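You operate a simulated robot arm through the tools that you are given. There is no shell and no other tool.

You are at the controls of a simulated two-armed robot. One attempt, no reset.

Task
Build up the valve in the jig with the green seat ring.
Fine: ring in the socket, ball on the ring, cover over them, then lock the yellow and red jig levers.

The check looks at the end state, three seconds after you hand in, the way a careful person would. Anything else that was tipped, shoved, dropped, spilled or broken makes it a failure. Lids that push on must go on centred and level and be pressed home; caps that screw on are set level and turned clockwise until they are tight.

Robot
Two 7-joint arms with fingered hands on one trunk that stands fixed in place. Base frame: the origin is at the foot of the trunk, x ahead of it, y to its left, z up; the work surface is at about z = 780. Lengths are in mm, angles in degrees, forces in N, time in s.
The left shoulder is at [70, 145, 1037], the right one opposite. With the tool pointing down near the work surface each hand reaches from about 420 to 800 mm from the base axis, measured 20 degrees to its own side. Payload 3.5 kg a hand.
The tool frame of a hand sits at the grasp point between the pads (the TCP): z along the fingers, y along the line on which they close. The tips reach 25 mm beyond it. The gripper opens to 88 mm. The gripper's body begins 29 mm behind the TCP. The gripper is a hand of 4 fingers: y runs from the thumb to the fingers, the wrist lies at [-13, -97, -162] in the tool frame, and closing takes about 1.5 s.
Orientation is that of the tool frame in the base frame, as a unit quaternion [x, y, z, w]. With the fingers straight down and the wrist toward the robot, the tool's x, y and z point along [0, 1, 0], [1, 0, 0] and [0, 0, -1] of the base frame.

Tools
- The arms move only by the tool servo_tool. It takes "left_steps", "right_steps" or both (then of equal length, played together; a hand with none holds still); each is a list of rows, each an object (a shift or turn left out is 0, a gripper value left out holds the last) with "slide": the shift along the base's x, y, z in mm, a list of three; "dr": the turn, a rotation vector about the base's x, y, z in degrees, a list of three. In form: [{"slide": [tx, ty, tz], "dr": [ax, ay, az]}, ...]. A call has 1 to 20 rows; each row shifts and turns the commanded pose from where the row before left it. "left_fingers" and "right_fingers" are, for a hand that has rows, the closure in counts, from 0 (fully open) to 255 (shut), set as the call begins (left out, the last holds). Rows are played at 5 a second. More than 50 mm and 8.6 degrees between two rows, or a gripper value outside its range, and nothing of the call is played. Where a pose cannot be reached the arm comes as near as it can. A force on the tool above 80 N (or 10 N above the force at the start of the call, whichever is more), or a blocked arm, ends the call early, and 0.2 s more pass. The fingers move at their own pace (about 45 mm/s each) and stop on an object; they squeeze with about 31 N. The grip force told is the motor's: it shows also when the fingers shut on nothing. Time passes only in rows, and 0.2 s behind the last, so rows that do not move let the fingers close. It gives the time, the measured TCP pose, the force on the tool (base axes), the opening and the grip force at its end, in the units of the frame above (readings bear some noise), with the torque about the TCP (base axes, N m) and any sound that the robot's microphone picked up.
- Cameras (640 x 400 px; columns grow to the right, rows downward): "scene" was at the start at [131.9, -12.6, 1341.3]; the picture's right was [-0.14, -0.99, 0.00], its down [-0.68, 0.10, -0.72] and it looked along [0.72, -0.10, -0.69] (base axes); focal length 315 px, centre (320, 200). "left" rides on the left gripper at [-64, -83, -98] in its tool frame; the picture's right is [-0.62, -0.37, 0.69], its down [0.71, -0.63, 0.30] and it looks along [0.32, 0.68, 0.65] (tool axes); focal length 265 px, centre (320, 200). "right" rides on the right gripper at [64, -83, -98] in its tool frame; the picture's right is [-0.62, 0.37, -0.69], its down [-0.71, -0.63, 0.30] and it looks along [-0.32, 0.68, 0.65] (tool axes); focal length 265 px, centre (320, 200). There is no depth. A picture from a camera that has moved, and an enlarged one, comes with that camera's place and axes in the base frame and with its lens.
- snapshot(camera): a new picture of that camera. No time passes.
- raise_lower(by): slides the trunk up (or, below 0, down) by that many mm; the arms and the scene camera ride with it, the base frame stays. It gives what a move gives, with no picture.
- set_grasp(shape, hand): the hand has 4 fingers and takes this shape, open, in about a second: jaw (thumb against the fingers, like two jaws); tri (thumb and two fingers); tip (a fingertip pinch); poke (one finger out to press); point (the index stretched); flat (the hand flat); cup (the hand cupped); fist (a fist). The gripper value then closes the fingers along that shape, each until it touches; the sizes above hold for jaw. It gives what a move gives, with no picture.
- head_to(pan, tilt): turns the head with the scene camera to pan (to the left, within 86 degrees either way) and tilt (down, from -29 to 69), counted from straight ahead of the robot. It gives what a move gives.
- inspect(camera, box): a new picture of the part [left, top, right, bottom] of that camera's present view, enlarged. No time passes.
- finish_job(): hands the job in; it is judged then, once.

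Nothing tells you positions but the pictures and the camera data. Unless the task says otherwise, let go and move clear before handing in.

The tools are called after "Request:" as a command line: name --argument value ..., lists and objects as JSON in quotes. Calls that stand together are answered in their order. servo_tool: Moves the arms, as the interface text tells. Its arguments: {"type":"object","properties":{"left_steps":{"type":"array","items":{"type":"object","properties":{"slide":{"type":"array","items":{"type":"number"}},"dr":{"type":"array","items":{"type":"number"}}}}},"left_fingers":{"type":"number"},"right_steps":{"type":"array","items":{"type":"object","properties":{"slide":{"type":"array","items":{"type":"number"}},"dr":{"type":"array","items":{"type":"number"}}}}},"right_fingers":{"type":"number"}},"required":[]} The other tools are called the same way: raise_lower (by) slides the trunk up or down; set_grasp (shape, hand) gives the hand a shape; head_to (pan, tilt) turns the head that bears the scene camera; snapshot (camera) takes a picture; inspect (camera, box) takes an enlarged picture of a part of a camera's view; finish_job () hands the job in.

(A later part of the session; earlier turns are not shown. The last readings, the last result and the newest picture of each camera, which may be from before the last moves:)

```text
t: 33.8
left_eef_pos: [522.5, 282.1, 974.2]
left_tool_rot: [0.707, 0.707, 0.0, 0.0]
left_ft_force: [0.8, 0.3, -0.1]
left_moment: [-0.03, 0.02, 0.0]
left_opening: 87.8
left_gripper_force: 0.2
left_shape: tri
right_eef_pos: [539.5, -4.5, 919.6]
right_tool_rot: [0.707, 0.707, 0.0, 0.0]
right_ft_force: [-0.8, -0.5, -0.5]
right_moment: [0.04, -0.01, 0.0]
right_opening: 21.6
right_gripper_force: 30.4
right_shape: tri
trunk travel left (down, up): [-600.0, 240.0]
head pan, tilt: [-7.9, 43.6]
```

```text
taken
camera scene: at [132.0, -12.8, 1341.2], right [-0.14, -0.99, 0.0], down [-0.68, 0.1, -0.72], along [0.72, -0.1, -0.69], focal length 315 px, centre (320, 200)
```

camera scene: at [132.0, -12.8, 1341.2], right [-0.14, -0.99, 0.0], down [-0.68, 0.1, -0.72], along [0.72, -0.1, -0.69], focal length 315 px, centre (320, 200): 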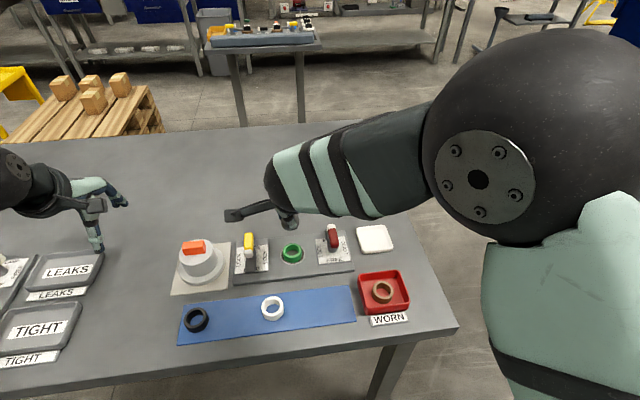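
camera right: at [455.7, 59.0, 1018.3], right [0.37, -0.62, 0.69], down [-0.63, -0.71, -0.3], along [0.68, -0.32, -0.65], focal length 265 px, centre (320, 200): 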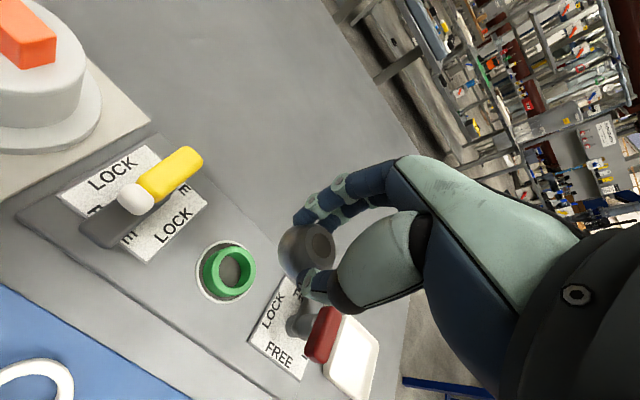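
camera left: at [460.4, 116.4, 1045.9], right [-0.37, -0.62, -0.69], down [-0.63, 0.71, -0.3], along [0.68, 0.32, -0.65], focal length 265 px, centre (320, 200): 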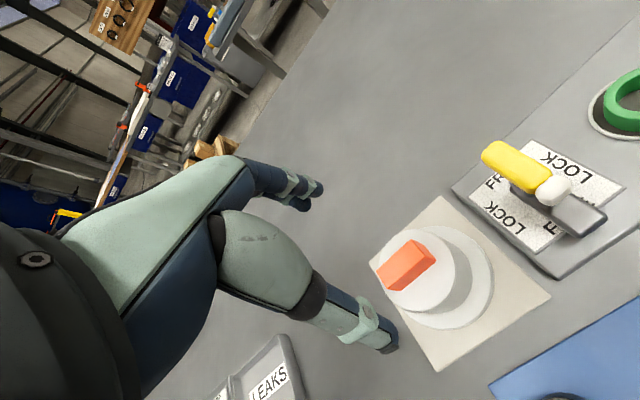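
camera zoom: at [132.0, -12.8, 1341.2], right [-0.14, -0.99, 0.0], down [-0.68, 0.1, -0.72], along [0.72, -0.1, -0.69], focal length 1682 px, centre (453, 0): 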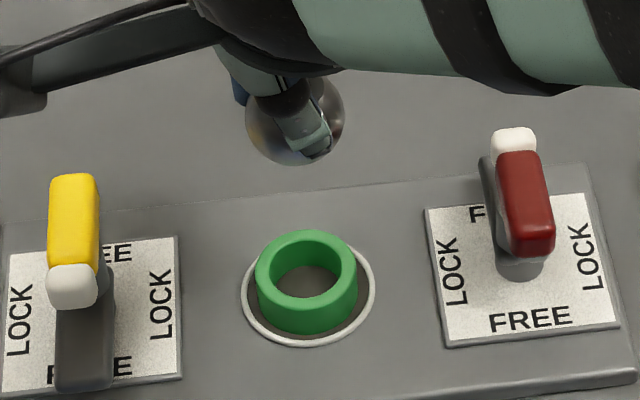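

The ball hangs above the ring, about 90 mm up. I'll zoom in on the ball and on the ring to align them.

Request:
inspect --camera "right" --box '[180, 220, 280, 320]'

Request:
inspect --camera "right" --box '[265, 200, 355, 310]'

Request:
inspect --camera "scene" --box '[275, 205, 315, 245]'

```text
4.00 times, centred on (230, 270) of right
camera zoom: at [455.7, 59.0, 1018.3], right [0.37, -0.62, 0.69], down [-0.63, -0.71, -0.3], along [0.68, -0.32, -0.65], focal length 1062 px, centre (680, -80)
```

zoom: 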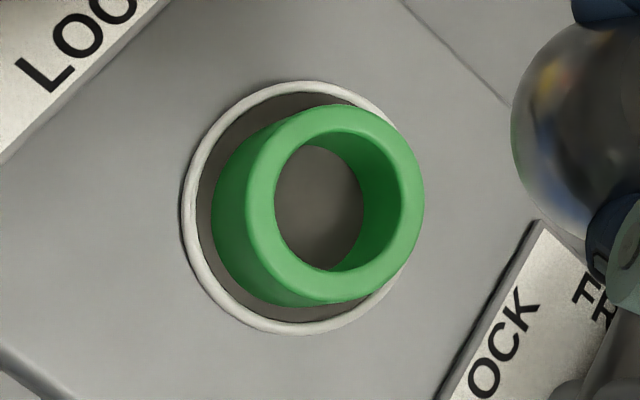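

```text
3.64 times, centred on (310, 255) of right
camera zoom: at [455.7, 59.0, 1018.3], right [0.37, -0.62, 0.69], down [-0.63, -0.71, -0.3], along [0.68, -0.32, -0.65], focal length 965 px, centre (356, 0)
```

zoom: 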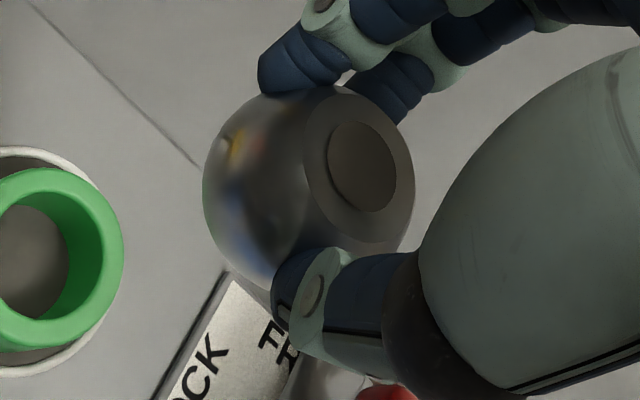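

```text
10.00 times, centred on (295, 225) of scene
camera zoom: at [132.0, -12.8, 1341.2], right [-0.14, -0.99, 0.0], down [-0.68, 0.1, -0.72], along [0.72, -0.1, -0.69], focal length 3154 px, centre (570, -50)
```

zoom: 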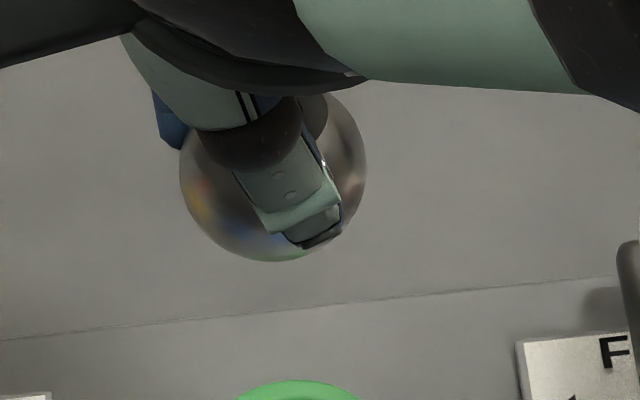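

By both views the ball is nearly level and within about 1 mm of the ring axis. I'll apply a small shift, lower it to just above the ring, and check again.

Request:
servo_tool --right_steps '[{"slide": [0.4, 0.8, -15]}, {"slide": [0, 0, -18]}, {"slide": [0, 0, -18]}, {"slide": [0, 0, -15]}, {"slide": [0, 0, -8]}, {}]'

Request:
inspect --camera "right" --box '[260, 190, 360, 300]'

Request:
inspect --camera "scene" --box '[270, 225, 320, 275]'

```text
t: 35.2
left_eef_pos: [522.9, 281.3, 973.2]
left_tool_rot: [0.707, 0.707, 0.0, -0.001]
left_ft_force: [0.4, -1.0, 0.1]
left_moment: [-0.01, -0.01, 0.01]
left_opening: 87.6
left_gripper_force: 0.0
left_shape: tri
right_eef_pos: [539.8, -4.4, 845.9]
right_tool_rot: [0.707, 0.707, 0.001, 0.0]
right_ft_force: [-0.1, -0.6, 0.3]
right_moment: [-0.04, 0.0, 0.0]
right_opening: 21.2
right_gripper_force: 30.4
right_shape: tri
trunk travel left (down, up): [-600.0, 240.0]
head pan, tilt: [-7.9, 43.6]
```

```text
3.64 times, centred on (310, 245) of right
camera zoom: at [456.7, 59.5, 944.8], right [0.37, -0.62, 0.69], down [-0.63, -0.71, -0.3], along [0.68, -0.32, -0.65], focal length 965 px, centre (356, 36)
```

zoom: 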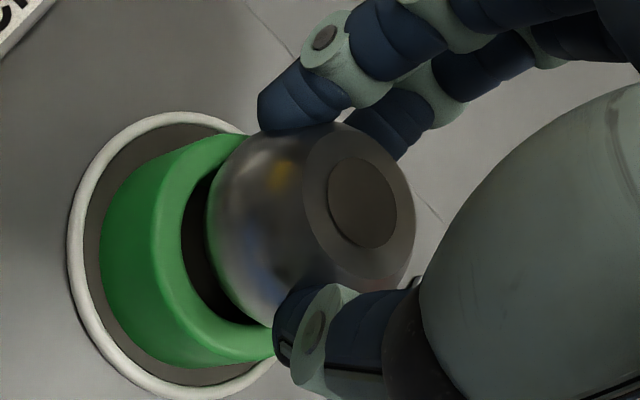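

```text
8.00 times, centred on (295, 250) of scene
camera zoom: at [131.9, -12.5, 1341.3], right [-0.14, -0.99, 0.0], down [-0.68, 0.1, -0.72], along [0.72, -0.1, -0.69], focal length 2524 px, centre (520, -200)
```

zoom: 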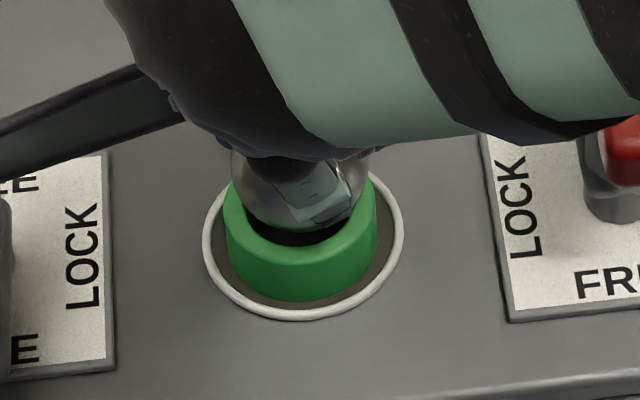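

The ball is concentric with the ring within about 1 mm. I'll lower it until I feel it touch the seat.

Request:
servo_tool --right_steps '[{"slide": [0, 0, -2]}, {"slide": [0, 0, -1]}, {}]'

Request:
servo_tool --right_steps '[{"slide": [0, 0, -1]}, {"slide": [0, 0, -1]}, {}]'

Request:
inspect --camera "right" --box '[260, 190, 360, 300]'

Request:
inspect --camera "scene" --box '[270, 225, 320, 275]'

```text
t: 36.0
left_eef_pos: [522.7, 281.5, 973.8]
left_tool_rot: [0.707, 0.707, 0.0, 0.0]
left_ft_force: [0.5, -0.3, -0.1]
left_moment: [0.0, -0.01, 0.01]
left_opening: 87.7
left_gripper_force: 0.1
left_shape: tri
right_eef_pos: [539.9, -3.8, 842.9]
right_tool_rot: [0.707, 0.707, 0.0, -0.001]
right_ft_force: [0.4, 0.1, -0.6]
right_moment: [0.04, -0.03, 0.01]
right_opening: 21.3
right_gripper_force: 31.2
right_shape: tri
trunk travel left (down, up): [-600.0, 240.0]
head pan, tilt: [-7.9, 43.6]
```

```text
t: 36.8
left_eef_pos: [522.5, 281.9, 974.3]
left_tool_rot: [0.707, 0.707, 0.0, 0.001]
left_ft_force: [0.4, -0.3, -0.3]
left_moment: [0.0, 0.01, 0.04]
left_opening: 87.8
left_gripper_force: 0.1
left_shape: tri
right_eef_pos: [539.7, -4.1, 841.5]
right_tool_rot: [0.707, 0.707, 0.002, 0.001]
right_ft_force: [0.7, -0.2, 2.9]
right_moment: [-0.01, -0.03, 0.0]
right_opening: 21.1
right_gripper_force: 30.7
right_shape: tri
trunk travel left (down, up): [-600.0, 240.0]
head pan, tilt: [-7.9, 43.6]
```

```text
3.64 times, centred on (310, 245) of right
camera zoom: at [456.0, 59.7, 940.3], right [0.37, -0.62, 0.69], down [-0.63, -0.71, -0.31], along [0.68, -0.32, -0.65], focal length 965 px, centre (356, 36)
```

zoom: 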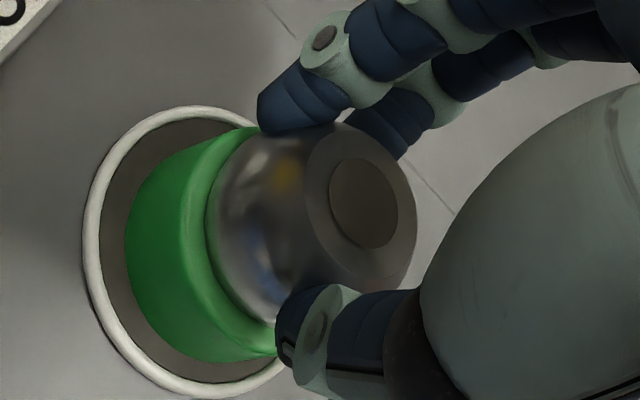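

```text
8.00 times, centred on (295, 250) of scene
camera zoom: at [131.7, -12.5, 1341.3], right [-0.14, -0.99, 0.0], down [-0.68, 0.1, -0.72], along [0.72, -0.1, -0.69], focal length 2524 px, centre (520, -200)
```

zoom: 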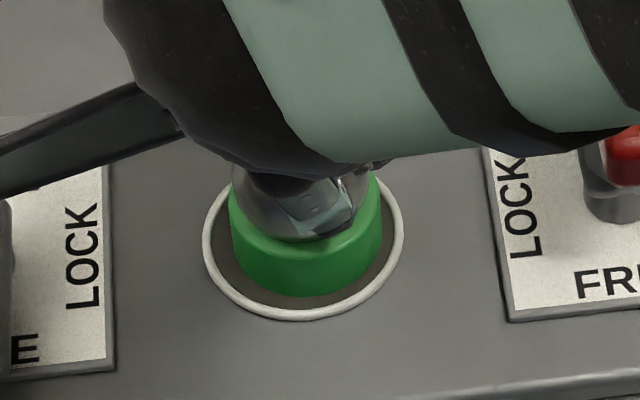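

The ball has touched the seat (3 N), but the ring followed it by about 1.5 mm within the socket's slack. While it is seated I'll nudge the pair back to the socket centre by (-1.5,+1.2).

Request:
servo_tool --right_steps '[{"slide": [-0.5, 0.4, 0]}, {"slide": [-0.5, 0.4, 0]}, {"slide": [-0.5, 0.4, 0]}, {}]'

Request:
inspect --camera "scene" --box '[270, 225, 320, 275]'

Request:
inspect --camera "right" --box '[260, 190, 360, 300]'

```text
t: 37.8
left_eef_pos: [522.2, 281.7, 974.0]
left_tool_rot: [0.707, 0.707, 0.001, -0.001]
left_ft_force: [0.2, 0.2, -0.5]
left_moment: [0.01, -0.02, 0.03]
left_opening: 87.6
left_gripper_force: 0.1
left_shape: tri
right_eef_pos: [537.3, -4.4, 840.8]
right_tool_rot: [0.708, 0.707, 0.001, 0.001]
right_ft_force: [2.7, -0.7, 5.7]
right_moment: [0.0, -0.13, 0.0]
right_opening: 20.8
right_gripper_force: 30.9
right_shape: tri
trunk travel left (down, up): [-600.0, 240.0]
head pan, tilt: [-7.9, 43.6]
```

```text
8.00 times, centred on (295, 250) of scene
camera zoom: at [131.4, -12.6, 1341.3], right [-0.14, -0.99, 0.0], down [-0.68, 0.1, -0.72], along [0.72, -0.1, -0.69], focal length 2524 px, centre (520, -200)
```

zoom: 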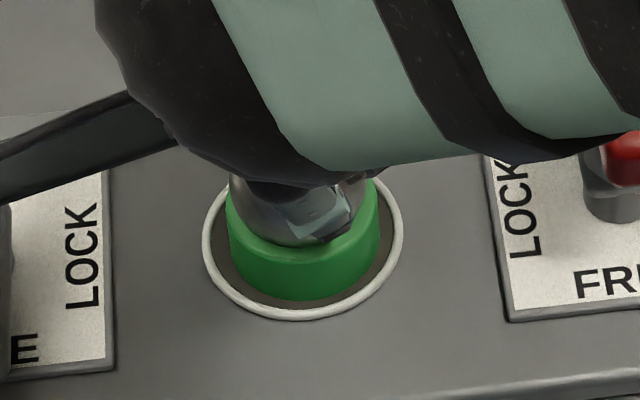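

```text
3.64 times, centred on (310, 245) of right
camera zoom: at [454.4, 60.8, 940.1], right [0.37, -0.62, 0.69], down [-0.63, -0.71, -0.31], along [0.68, -0.32, -0.65], focal length 965 px, centre (356, 36)
```

zoom: 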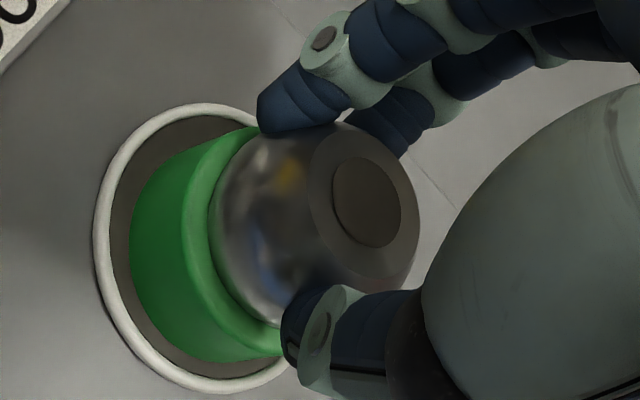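

The ring is back on the socket centre with the ball seated. I'll ease off half a millimetre and open the fingers.

Request:
servo_tool --right_steps '[{"slide": [0, 0, 0.6]}, {}]'

Request:
servo_tool --right_steps '[{}, {}, {}, {}]' --right_fingers 85

Request:
inspect --camera "right" --box '[260, 190, 360, 300]'

Request:
inspect --camera "scene" --box '[270, 225, 320, 275]'

```text
t: 38.4
left_eef_pos: [522.6, 281.2, 973.6]
left_tool_rot: [0.707, 0.707, -0.001, 0.001]
left_ft_force: [0.0, 0.1, -0.1]
left_moment: [0.03, 0.02, -0.02]
left_opening: 87.9
left_gripper_force: 0.0
left_shape: tri
right_eef_pos: [537.7, -2.9, 841.0]
right_tool_rot: [0.707, 0.707, 0.001, 0.0]
right_ft_force: [1.7, -2.6, 4.5]
right_moment: [-0.06, -0.09, -0.03]
right_opening: 21.1
right_gripper_force: 30.8
right_shape: tri
trunk travel left (down, up): [-600.0, 240.0]
head pan, tilt: [-7.9, 43.6]
```

```text
t: 39.4
left_eef_pos: [522.3, 282.2, 973.4]
left_tool_rot: [0.707, 0.708, 0.0, 0.0]
left_ft_force: [0.6, -0.6, 0.3]
left_moment: [0.0, -0.03, 0.01]
left_opening: 87.4
left_gripper_force: 0.0
left_shape: tri
right_eef_pos: [537.9, -2.9, 841.3]
right_tool_rot: [0.707, 0.707, 0.0, 0.0]
right_ft_force: [0.1, -0.3, 0.3]
right_moment: [0.01, 0.0, 0.05]
right_opening: 58.4
right_gripper_force: 0.1
right_shape: tri
trunk travel left (down, up): [-600.0, 240.0]
head pan, tilt: [-7.9, 43.6]
```

```text
3.64 times, centred on (310, 245) of right
camera zoom: at [454.7, 61.2, 939.9], right [0.37, -0.62, 0.69], down [-0.63, -0.71, -0.3], along [0.68, -0.32, -0.65], focal length 965 px, centre (356, 36)
```

zoom: 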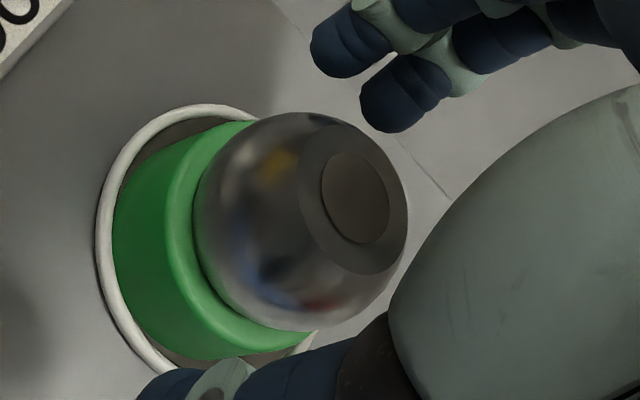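

```text
8.00 times, centred on (295, 250) of scene
camera zoom: at [132.1, -12.4, 1341.2], right [-0.14, -0.99, 0.0], down [-0.68, 0.1, -0.72], along [0.72, -0.1, -0.69], focal length 2524 px, centre (520, -200)
```

zoom: 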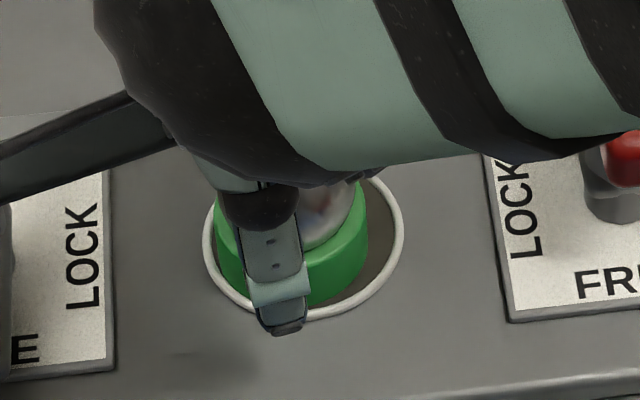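

On release the thumb dragged ring and ball about 3 mm towards +y within the socket. I'll lift the right hand clear and measure where they ended up.

Request:
servo_tool --right_steps '[{"slide": [0, 0, 12]}, {"slide": [0, 0, 25]}, {"slide": [0, 0, 30]}, {"slide": [0, -10, 25]}, {"slide": [0, -30, 0]}, {"slide": [0, -40, 0]}, {"slide": [0, -40, 0]}, {}]' --right_fingers 0

Request:
inspect --camera "scene" --box '[270, 225, 320, 275]'

Request:
snapshot --camera "right"

```text
t: 41.2
left_eef_pos: [521.9, 282.2, 973.4]
left_tool_rot: [0.707, 0.707, -0.001, 0.0]
left_ft_force: [0.3, -0.1, -0.8]
left_moment: [-0.03, 0.01, 0.01]
left_opening: 87.4
left_gripper_force: 0.2
left_shape: tri
right_eef_pos: [537.5, -121.5, 933.1]
right_tool_rot: [0.707, 0.708, 0.0, 0.0]
right_ft_force: [-0.7, 0.3, -0.7]
right_moment: [-0.04, 0.01, 0.0]
right_opening: 87.6
right_gripper_force: 0.1
right_shape: tri
trunk travel left (down, up): [-600.0, 240.0]
head pan, tilt: [-7.9, 43.6]
```

```text
8.00 times, centred on (295, 250) of scene
camera zoom: at [132.0, -11.4, 1341.2], right [-0.14, -0.99, 0.0], down [-0.68, 0.09, -0.72], along [0.72, -0.1, -0.69], focal length 2524 px, centre (520, -200)
```

zoom: 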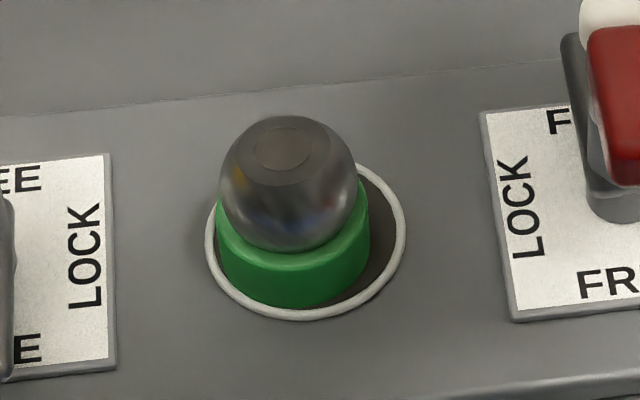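

```text
taken
camera right: at [454.8, -58.1, 1032.5], right [0.37, -0.62, 0.69], down [-0.63, -0.71, -0.3], along [0.68, -0.32, -0.65], focal length 265 px, centre (320, 200)
```

right: 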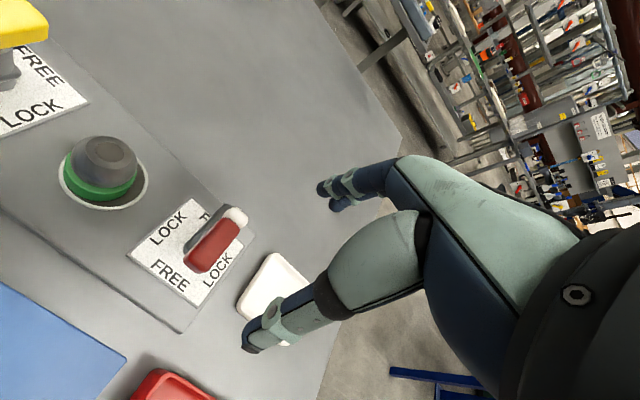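

The ball is seated level on the ring, but the pair now sits about 4 mm off-centre, towards (-x,+y), inside the socket. I'd like to nudge it back with a single finger, so I'll see what the "poke" shape looks like on the left hand.

Request:
set_grasp --shape "poke" --hand "left"

Request:
inspect --camera "left" --box '[180, 120, 440, 360]'

Request:
inspect --camera "scene" --box '[20, 140, 180, 270]'

```text
t: 42.1
left_eef_pos: [523.0, 280.7, 974.3]
left_tool_rot: [0.707, 0.707, 0.0, 0.0]
left_ft_force: [0.5, -0.2, -0.6]
left_moment: [-0.01, 0.01, -0.01]
left_opening: 0.0
left_gripper_force: 0.1
left_shape: poke
right_eef_pos: [537.7, -121.9, 933.8]
right_tool_rot: [0.707, 0.707, -0.001, -0.001]
right_ft_force: [0.7, 0.1, 0.7]
right_moment: [-0.02, 0.0, 0.03]
right_opening: 87.5
right_gripper_force: 0.0
right_shape: tri
trunk travel left (down, up): [-600.0, 240.0]
head pan, tilt: [-7.9, 43.6]
```

```text
1.67 times, centred on (310, 240) of left
camera zoom: at [440.0, 216.7, 1071.2], right [-0.37, -0.62, -0.69], down [-0.63, 0.71, -0.3], along [0.68, 0.32, -0.65], focal length 442 px, centre (337, 133)
```

zoom: 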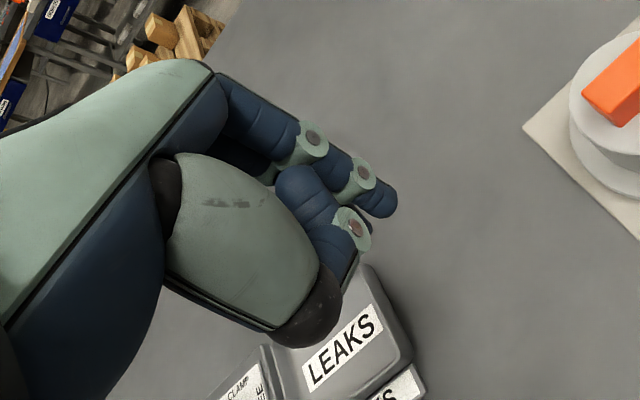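

```text
3.08 times, centred on (100, 205) of scene
camera zoom: at [132.0, -12.6, 1341.2], right [-0.14, -0.99, 0.0], down [-0.68, 0.1, -0.72], along [0.72, -0.1, -0.69], focal length 971 px, centre (997, 185)
```

zoom: 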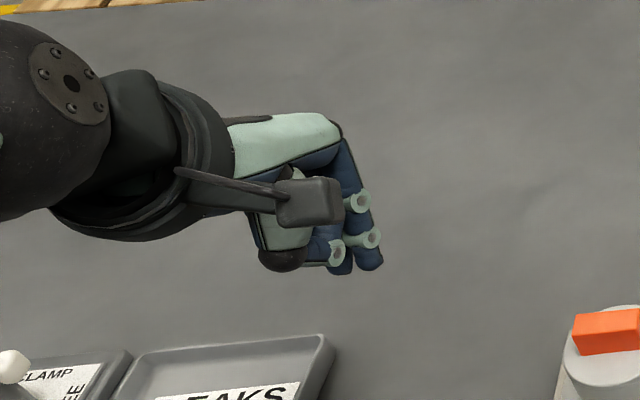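

In the poke shape the finger slants, so it would lean over the ball. I'll check the "point" shape, which should give one straight index finger.

Request:
set_grasp --shape "point" --hand "left"

Request:
inspect --camera "left" --box '[180, 120, 440, 360]'

Request:
inspect --camera "scene" --box '[40, 160, 140, 260]'

```text
t: 43.0
left_eef_pos: [522.9, 280.4, 973.2]
left_tool_rot: [0.707, 0.707, 0.0, 0.0]
left_ft_force: [0.1, 0.1, 0.1]
left_moment: [0.01, 0.0, 0.0]
left_opening: 0.0
left_gripper_force: 0.1
left_shape: point
right_eef_pos: [539.2, -122.4, 933.8]
right_tool_rot: [0.707, 0.707, 0.0, -0.001]
right_ft_force: [0.0, -1.2, 0.5]
right_moment: [-0.01, 0.02, 0.0]
right_opening: 87.6
right_gripper_force: 0.0
right_shape: tri
trunk travel left (down, up): [-600.0, 240.0]
head pan, tilt: [-7.9, 43.6]
```

```text
1.67 times, centred on (310, 240) of left
camera zoom: at [439.9, 216.8, 1071.2], right [-0.37, -0.62, -0.69], down [-0.63, 0.71, -0.3], along [0.68, 0.32, -0.65], focal length 442 px, centre (337, 133)
```

zoom: 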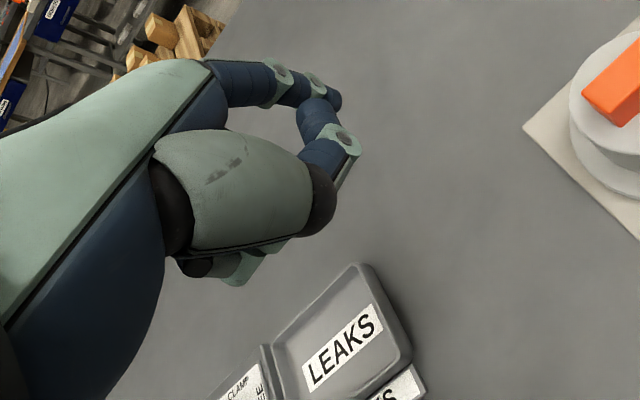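

```text
4.00 times, centred on (90, 210) of scene
camera zoom: at [131.9, -12.5, 1341.3], right [-0.14, -0.99, 0.0], down [-0.68, 0.1, -0.72], along [0.72, -0.1, -0.69], focal length 1262 px, centre (1240, 160)
```

zoom: 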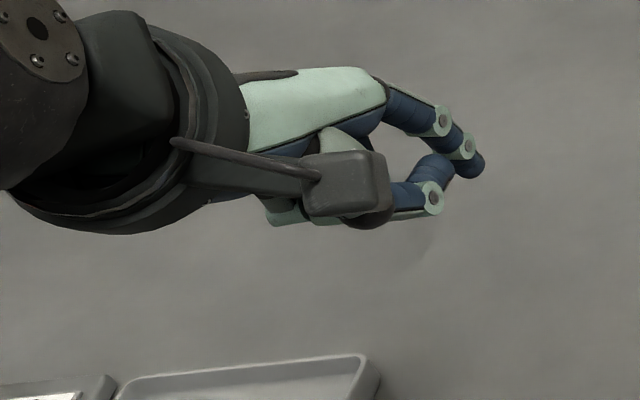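

In point the finger sticks out too far forward to use beside the levers. The better option is a short, careful regrip of the ball at its equator with the left tri hand, a shift, and a release. First I'll set the left hand to tri and move the right hand well away.

Request:
set_grasp --shape "tri" --hand "left"

Request:
servo_tool --right_steps '[{"slide": [0, -20, 5]}, {"slide": [0, -30, 5]}, {"slide": [0, -35, 10]}, {"slide": [0, -35, 10]}, {"slide": [0, -35, 10]}, {"slide": [0, -30, 5]}, {}, {}, {}, {}, {}, {}, {}]' --left_steps '[{}, {"slide": [0, -10, -5]}, {"slide": [1, -25, -5]}, {"slide": [1, -30, -5]}, {"slide": [1, -30, -5]}, {"slide": [2, -30, -5]}, {"slide": [2, -30, -5]}, {"slide": [2, -30, -5]}, {"slide": [2, -30, 0]}, {"slide": [2, -30, 0]}, {"slide": [2, -30, 0]}, {"slide": [1, -16.5, 0]}, {}]' --left_fingers 85

Request:
snapshot --camera "left"

Request:
inspect --camera "scene" --box '[260, 215, 330, 275]'

```text
t: 43.9
left_eef_pos: [523.7, 280.0, 973.5]
left_tool_rot: [0.707, 0.707, 0.001, 0.0]
left_ft_force: [0.2, -0.2, 0.3]
left_moment: [-0.01, -0.01, 0.0]
left_opening: 87.5
left_gripper_force: 0.1
left_shape: tri
right_eef_pos: [537.6, -122.2, 933.6]
right_tool_rot: [0.707, 0.707, 0.0, 0.0]
right_ft_force: [-0.4, 0.2, -0.2]
right_moment: [0.01, -0.01, 0.01]
right_opening: 87.5
right_gripper_force: 0.0
right_shape: tri
trunk travel left (down, up): [-600.0, 240.0]
head pan, tilt: [-7.9, 43.6]
```

```text
t: 46.7
left_eef_pos: [537.8, -9.4, 938.6]
left_tool_rot: [0.707, 0.707, 0.0, -0.001]
left_ft_force: [-1.1, -0.5, 0.0]
left_moment: [0.01, 0.0, 0.02]
left_opening: 59.0
left_gripper_force: 0.0
left_shape: tri
right_eef_pos: [538.2, -308.6, 978.6]
right_tool_rot: [0.707, 0.707, 0.0, 0.0]
right_ft_force: [0.0, 1.0, 0.8]
right_moment: [0.02, 0.02, -0.02]
right_opening: 87.5
right_gripper_force: 0.1
right_shape: tri
trunk travel left (down, up): [-600.0, 240.0]
head pan, tilt: [-7.9, 43.6]
```

```text
taken
camera left: at [455.2, -74.2, 1035.5], right [-0.37, -0.62, -0.69], down [-0.63, 0.71, -0.3], along [0.68, 0.32, -0.65], focal length 265 px, centre (320, 200)
```

left: 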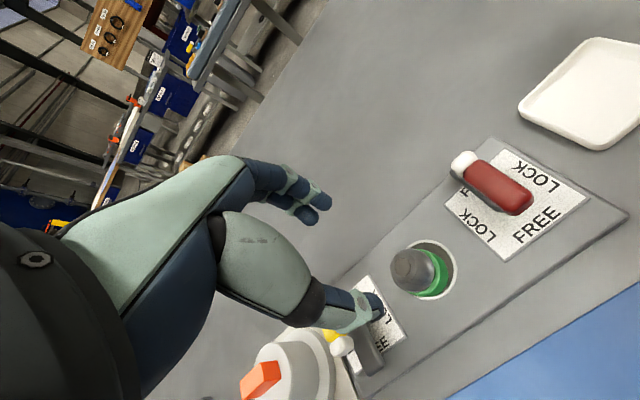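

```text
6.67 times, centred on (295, 245) of scene
camera zoom: at [131.9, -12.4, 1341.3], right [-0.14, -0.99, 0.0], down [-0.68, 0.1, -0.72], along [0.72, -0.1, -0.69], focal length 2103 px, centre (487, -100)
```

zoom: 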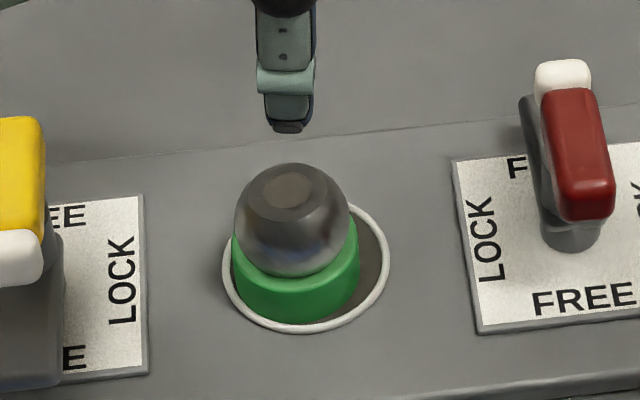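

The hand is above the assembly. I'll zoom in for the ball's exact position relative to the hand.

Request:
inspect --camera "left" --box '[370, 225, 470, 315]'

Request:
inspect --camera "left" --box '[320, 270, 410, 390]'

```text
4.44 times, centred on (420, 270) of left
camera zoom: at [455.2, -74.2, 1035.5], right [-0.37, -0.62, -0.69], down [-0.63, 0.71, -0.3], along [0.68, 0.32, -0.65], focal length 1180 px, centre (-124, -111)
```

zoom: 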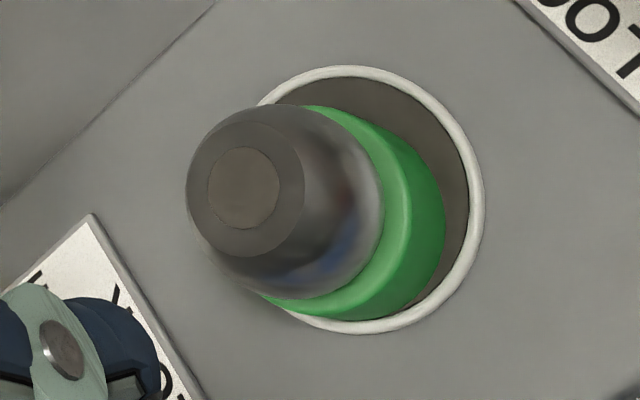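

```text
3.33 times, centred on (365, 330) of left
camera zoom: at [455.2, -74.2, 1035.5], right [-0.37, -0.62, -0.69], down [-0.63, 0.71, -0.3], along [0.68, 0.32, -0.65], focal length 885 px, centre (170, -233)
```

zoom: 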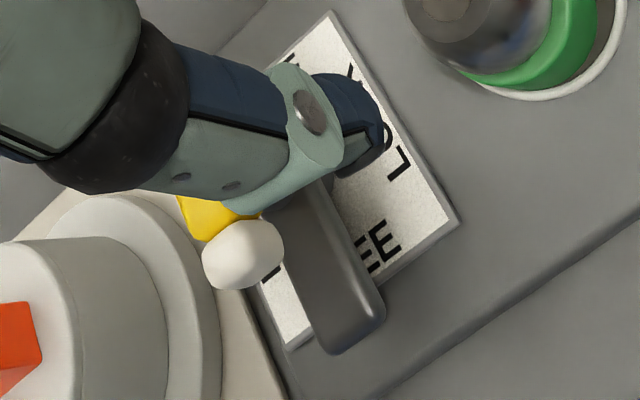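

The ball is at (542,-7) in the left camera's frame. I'll shift so the hand's natural grip centre matches it, and come down to z≈858 for a look before descending around it.

Request:
servo_tool --left_steps '[{"slide": [1, -0.5, -15]}, {"slide": [0.6, -0.4, -20]}, {"slide": [0, 0, -20]}, {"slide": [0, 0, -15]}, {"slide": [0, 0, -10]}, {}]'

Request:
inspect --camera "left" --box '[270, 160, 430, 320]'

Request:
inspect --camera "scene" --box '[265, 220, 325, 275]'

```text
t: 48.1
left_eef_pos: [544.1, -7.0, 866.8]
left_tool_rot: [0.701, 0.713, -0.007, 0.011]
left_ft_force: [0.8, 0.2, -0.5]
left_moment: [0.02, 0.02, 0.04]
left_opening: 59.1
left_gripper_force: 0.1
left_shape: tri
right_eef_pos: [537.1, -308.4, 978.5]
right_tool_rot: [0.708, 0.707, -0.001, 0.0]
right_ft_force: [0.2, 0.2, 0.5]
right_moment: [-0.03, -0.01, -0.01]
right_opening: 87.7
right_gripper_force: 0.1
right_shape: tri
trunk travel left (down, up): [-600.0, 240.0]
head pan, tilt: [-7.9, 43.6]
```

```text
2.50 times, centred on (350, 240) of left
camera zoom: at [462.2, -70.8, 964.5], right [-0.36, -0.64, -0.68], down [-0.64, 0.7, -0.32], along [0.68, 0.32, -0.66], focal length 664 px, centre (245, 100)
```

zoom: 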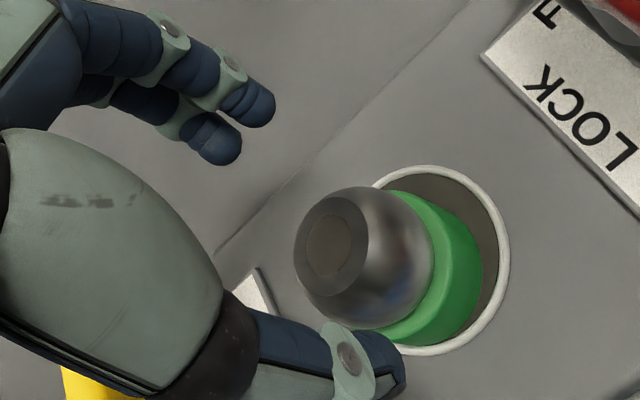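

```text
7.27 times, centred on (295, 248) of scene
camera zoom: at [131.9, -12.7, 1341.3], right [-0.14, -0.99, 0.0], down [-0.68, 0.1, -0.72], along [0.72, -0.1, -0.69], focal length 2294 px, centre (502, -146)
```

zoom: 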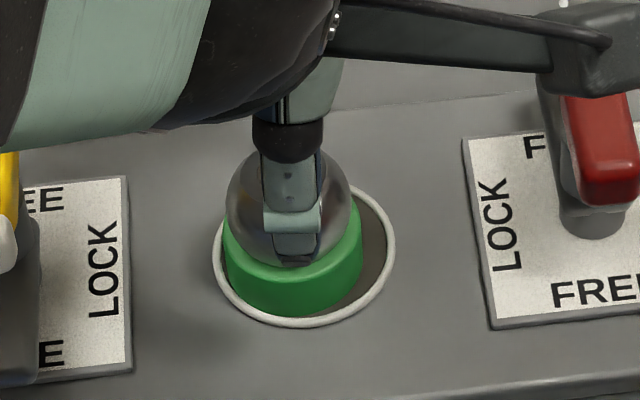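

The left hand stopped short of the command, at (544,-7,867) instead of (540,-11,858) and slightly rotated, so something limited the arm. I'll look at the whole scene before moving further.

Request:
snapshot --camera "scene"

Request:
snapshot --camera "left"

Request:
snapshot --camera "right"

```text
taken
camera scene: at [131.9, -12.7, 1341.3], right [-0.14, -0.99, 0.0], down [-0.68, 0.1, -0.72], along [0.72, -0.1, -0.69], focal length 315 px, centre (320, 200)
```

scene: 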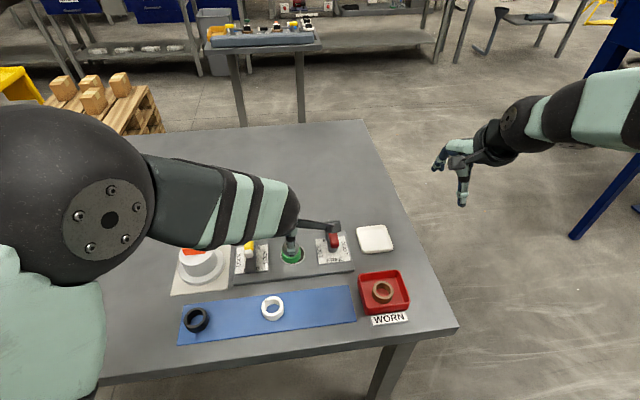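

```text
taken
camera left: at [462.2, -70.8, 964.5], right [-0.36, -0.64, -0.68], down [-0.64, 0.7, -0.32], along [0.68, 0.32, -0.66], focal length 265 px, centre (320, 200)
```

left: 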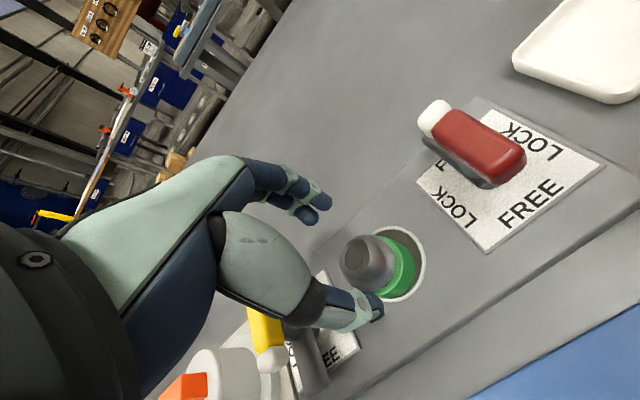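

```text
taken
camera right: at [453.9, -244.7, 1077.2], right [0.37, -0.62, 0.69], down [-0.63, -0.71, -0.3], along [0.68, -0.32, -0.65], focal length 265 px, centre (320, 200)
```

right: 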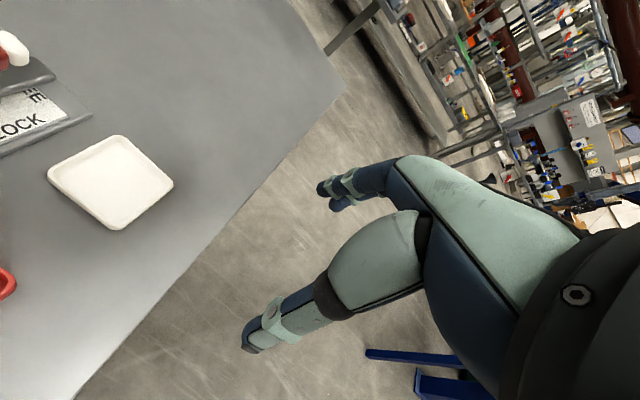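

The elbow now rides higher than it did when I placed the ring; I suspect a joint limit from the different approach path. I'll back up, return via (428,104) as before, and re-approach the socket along the route that worked.

Request:
servo_tool --left_steps '[{"slide": [0, 0, 20]}, {"slide": [0, 0, 25]}, {"slide": [0, 0, 25]}, {"slide": [-10, 0, 10]}, {"slide": [-25, 0, 0]}, {"slide": [-25, 0, 0]}, {"slide": [-25, 0, 0]}, {"slide": [-27, 0, 0]}, {"slide": [0, 20, 0]}, {"slide": [0, 25, 0]}, {"slide": [0, 25, 0]}, {"slide": [0, 25, 0]}, {"slide": [0, 20, 0]}, {}]'

Request:
snapshot --camera "scene"

```text
t: 51.1
left_eef_pos: [428.4, 102.7, 939.2]
left_tool_rot: [0.707, 0.707, 0.0, 0.0]
left_ft_force: [0.1, -0.6, 0.1]
left_moment: [0.01, 0.03, 0.03]
left_opening: 59.0
left_gripper_force: 0.0
left_shape: tri
right_eef_pos: [536.9, -310.0, 978.4]
right_tool_rot: [0.707, 0.707, 0.0, 0.0]
right_ft_force: [0.0, 0.0, 0.1]
right_moment: [-0.01, 0.01, -0.02]
right_opening: 87.5
right_gripper_force: 0.0
right_shape: tri
trunk travel left (down, up): [-600.0, 240.0]
head pan, tilt: [-7.9, 43.6]
```

```text
taken
camera scene: at [132.0, -13.2, 1341.2], right [-0.14, -0.99, 0.0], down [-0.68, 0.1, -0.72], along [0.72, -0.1, -0.69], focal length 315 px, centre (320, 200)
```

scene: 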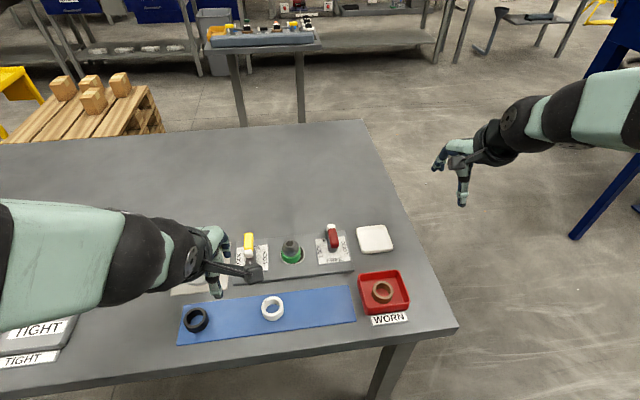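

The pose is exact again here. Re-approaching the way it worked before: in -y first, then forward at z≈905, then check.

Request:
servo_tool --left_steps '[{"slide": [0, -15, -10]}, {"slide": [0, -25, -10]}, {"slide": [0, -25, -10]}, {"slide": [0, -25, -5]}, {"slide": [0, -25, 0]}, {"slide": [10, 0, 0]}, {"slide": [20, 0, 0]}, {"slide": [22, 0, 0]}, {"slide": [22, 0, 0]}, {"slide": [22, 0, 0]}, {"slide": [16, 0, 0]}, {}]'

Request:
servo_tool --left_steps '[{"slide": [0, 0, -12]}, {"slide": [0, 0, -12]}, {"slide": [0, 0, -12]}, {"slide": [0, 0, -10]}, {}]'

Request:
snapshot --camera "scene"

Request:
inspect --camera "left" --box '[270, 160, 430, 320]'

```text
t: 53.7
left_eef_pos: [540.1, -11.4, 903.7]
left_tool_rot: [0.707, 0.707, 0.0, 0.0]
left_ft_force: [-0.4, -0.2, -0.2]
left_moment: [0.03, -0.04, -0.01]
left_opening: 59.0
left_gripper_force: 0.1
left_shape: tri
right_eef_pos: [537.1, -308.6, 978.1]
right_tool_rot: [0.707, 0.707, 0.0, 0.0]
right_ft_force: [-0.1, 0.0, -0.3]
right_moment: [0.01, -0.01, -0.03]
right_opening: 87.7
right_gripper_force: 0.0
right_shape: tri
trunk travel left (down, up): [-600.0, 240.0]
head pan, tilt: [-7.9, 43.6]
```

```text
t: 54.9
left_eef_pos: [540.1, -10.3, 858.8]
left_tool_rot: [0.706, 0.708, -0.002, 0.001]
left_ft_force: [-0.1, 0.2, 0.1]
left_moment: [0.01, -0.02, 0.0]
left_opening: 59.2
left_gripper_force: 0.0
left_shape: tri
right_eef_pos: [537.0, -309.2, 978.1]
right_tool_rot: [0.707, 0.707, 0.0, 0.0]
right_ft_force: [0.4, 0.1, -0.1]
right_moment: [-0.02, 0.01, 0.03]
right_opening: 87.3
right_gripper_force: 0.0
right_shape: tri
trunk travel left (down, up): [-600.0, 240.0]
head pan, tilt: [-7.9, 43.6]
```

```text
taken
camera scene: at [131.8, -12.7, 1341.3], right [-0.14, -0.99, 0.0], down [-0.68, 0.1, -0.72], along [0.72, -0.1, -0.69], focal length 315 px, centre (320, 200)
```

scene: 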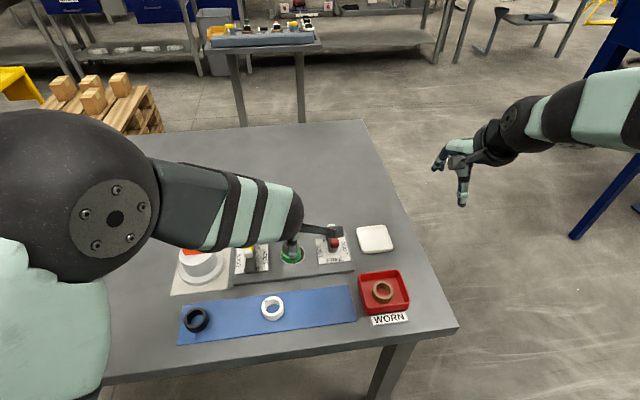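

```text
2.50 times, centred on (350, 240) of left
camera zoom: at [458.4, -74.4, 956.0], right [-0.37, -0.62, -0.69], down [-0.63, 0.71, -0.31], along [0.68, 0.32, -0.65], focal length 664 px, centre (245, 100)
```

zoom: 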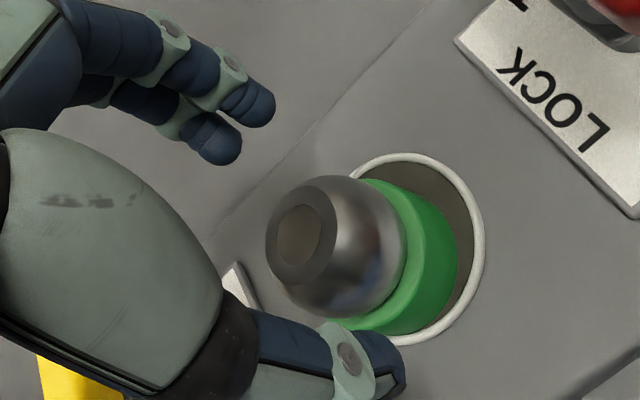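

The pose is reached this time and the ball sits at the hand's natural grip centre. I'll lower around it to z≈831, with the tips just above the ring top.

Request:
servo_tool --left_steps '[{"slide": [0, 0, -10]}, {"slide": [0, 0, -10]}, {"slide": [0, 0, -7]}, {}]'

Request:
inspect --camera "left" --box '[270, 160, 430, 320]'

Request:
inspect --camera "scene" --box '[265, 220, 325, 275]'

```text
t: 55.9
left_eef_pos: [541.2, -9.9, 829.8]
left_tool_rot: [0.705, 0.709, -0.001, 0.0]
left_ft_force: [0.1, -0.8, 0.6]
left_moment: [0.02, 0.02, -0.03]
left_opening: 58.8
left_gripper_force: 0.2
left_shape: tri
right_eef_pos: [536.8, -309.5, 978.4]
right_tool_rot: [0.708, 0.707, 0.0, -0.001]
right_ft_force: [0.5, -0.5, 0.1]
right_moment: [-0.01, 0.02, 0.03]
right_opening: 87.6
right_gripper_force: 0.1
right_shape: tri
trunk travel left (down, up): [-600.0, 240.0]
head pan, tilt: [-7.9, 43.6]
```

```text
2.50 times, centred on (350, 240) of left
camera zoom: at [459.1, -74.1, 928.3], right [-0.37, -0.62, -0.69], down [-0.63, 0.71, -0.31], along [0.68, 0.33, -0.66], focal length 664 px, centre (245, 100)
```

zoom: 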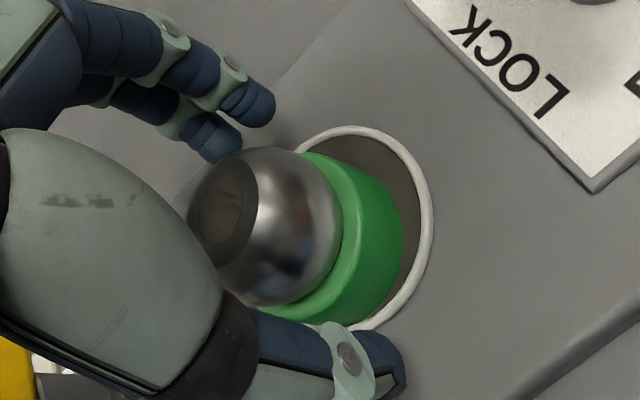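

```text
7.27 times, centred on (295, 248) of scene
camera zoom: at [131.9, -12.7, 1341.3], right [-0.14, -0.99, 0.0], down [-0.68, 0.1, -0.72], along [0.72, -0.1, -0.69], focal length 2294 px, centre (502, -146)
```

zoom: 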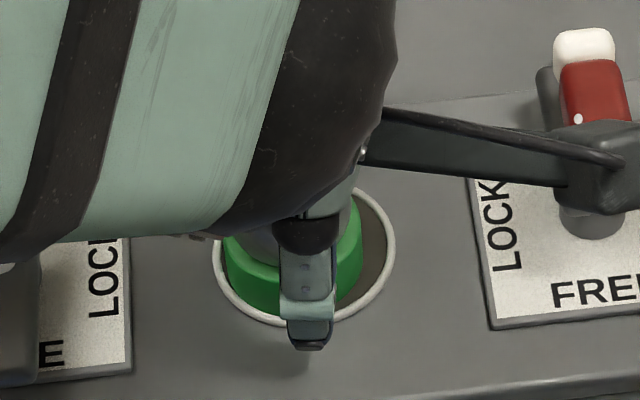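

The ball is between the fingers at its equator. Closing on it.

Request:
servo_tool --left_steps '[{}, {}, {}, {}, {}]' --left_fingers 255

Request:
inspect --camera "left" --box '[270, 160, 430, 320]'

Request:
inspect --camera "scene" --box '[265, 220, 325, 275]'

```text
t: 57.1
left_eef_pos: [541.2, -10.0, 832.7]
left_tool_rot: [0.705, 0.709, -0.001, 0.003]
left_ft_force: [2.5, 0.7, 8.6]
left_moment: [-0.01, -0.21, 0.02]
left_opening: 25.5
left_gripper_force: 31.0
left_shape: tri
right_eef_pos: [535.7, -308.4, 979.0]
right_tool_rot: [0.707, 0.707, 0.001, 0.001]
right_ft_force: [0.5, -0.7, 0.2]
right_moment: [0.01, 0.01, 0.03]
right_opening: 87.7
right_gripper_force: 0.0
right_shape: tri
trunk travel left (down, up): [-600.0, 240.0]
head pan, tilt: [-7.9, 43.6]
```

```text
2.50 times, centred on (350, 240) of left
camera zoom: at [458.8, -74.2, 929.7], right [-0.36, -0.63, -0.69], down [-0.63, 0.71, -0.31], along [0.68, 0.33, -0.65], focal length 664 px, centre (245, 100)
```

zoom: 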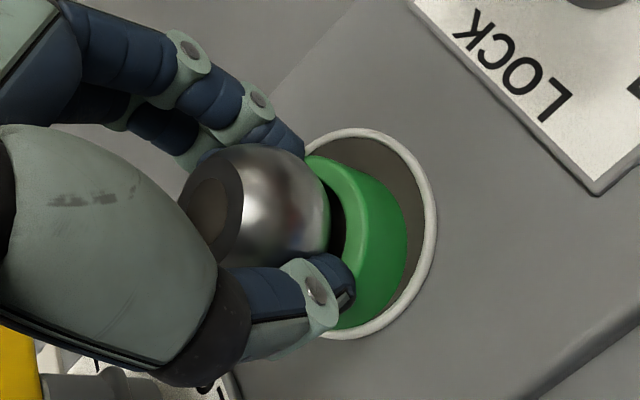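

```text
7.27 times, centred on (295, 248) of scene
camera zoom: at [131.0, -12.6, 1341.4], right [-0.14, -0.99, 0.0], down [-0.68, 0.1, -0.72], along [0.72, -0.1, -0.69], focal length 2294 px, centre (502, -146)
```

zoom: 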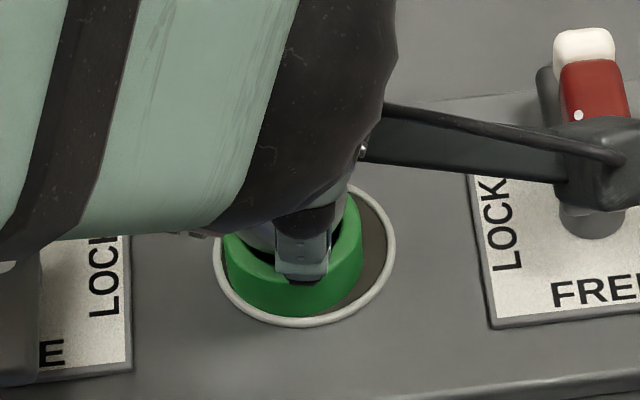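

Closing slipped under the ball's equator, so the ball popped up slightly and tilted in the grip; it is held firmly, though. I'll lift it a few millimetres off the ring and measure its attitude.

Request:
servo_tool --left_steps '[{"slide": [0, 0, 2]}, {"slide": [0, 0, 5]}, {"slide": [0, 0, 10]}, {"slide": [0, 0, 10]}, {"slide": [0, 0, 10]}, {}]'

Request:
inspect --camera "left" --box '[280, 190, 400, 310]'

Request:
inspect --camera "scene" --box '[265, 220, 325, 275]'

Request:
inspect --camera "left" --box '[290, 205, 350, 275]'

```text
t: 58.5
left_eef_pos: [540.5, -11.8, 867.1]
left_tool_rot: [0.708, 0.707, 0.002, 0.0]
left_ft_force: [-0.1, 0.1, -0.2]
left_moment: [0.0, 0.01, 0.02]
left_opening: 24.3
left_gripper_force: 30.7
left_shape: tri
right_eef_pos: [537.7, -307.5, 977.5]
right_tool_rot: [0.708, 0.707, 0.0, 0.0]
right_ft_force: [-0.2, -0.5, 0.5]
right_moment: [0.04, 0.02, 0.0]
right_opening: 87.6
right_gripper_force: 0.0
right_shape: tri
trunk travel left (down, up): [-600.0, 240.0]
head pan, tilt: [-7.9, 43.6]
```

```text
3.33 times, centred on (340, 250) of left
camera zoom: at [457.3, -76.8, 965.3], right [-0.37, -0.62, -0.69], down [-0.63, 0.72, -0.3], along [0.69, 0.32, -0.65], focal length 885 px, centre (253, 33)
```

zoom: 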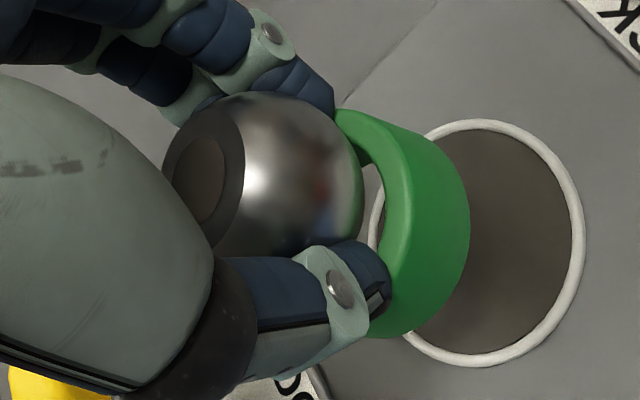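

```text
7.27 times, centred on (295, 248) of scene
camera zoom: at [132.2, -12.7, 1341.2], right [-0.14, -0.99, 0.0], down [-0.68, 0.1, -0.72], along [0.72, -0.1, -0.69], focal length 2294 px, centre (502, -146)
```

zoom: 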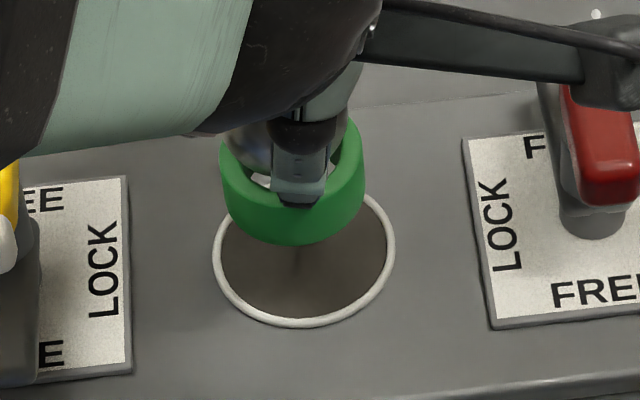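

```text
5.71 times, centred on (320, 240) of left
camera zoom: at [457.3, -76.8, 965.3], right [-0.37, -0.62, -0.69], down [-0.63, 0.72, -0.3], along [0.69, 0.32, -0.65], focal length 1517 px, centre (320, -29)
```

zoom: 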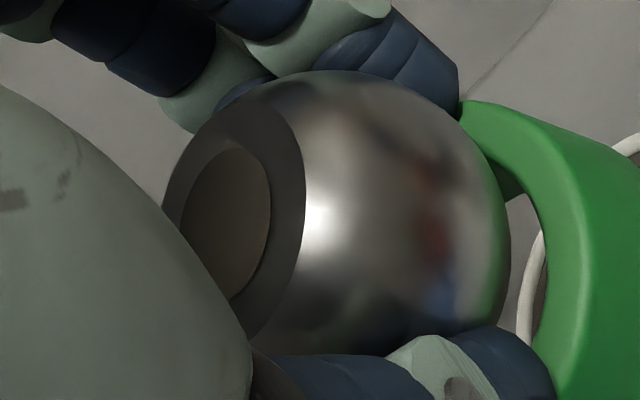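

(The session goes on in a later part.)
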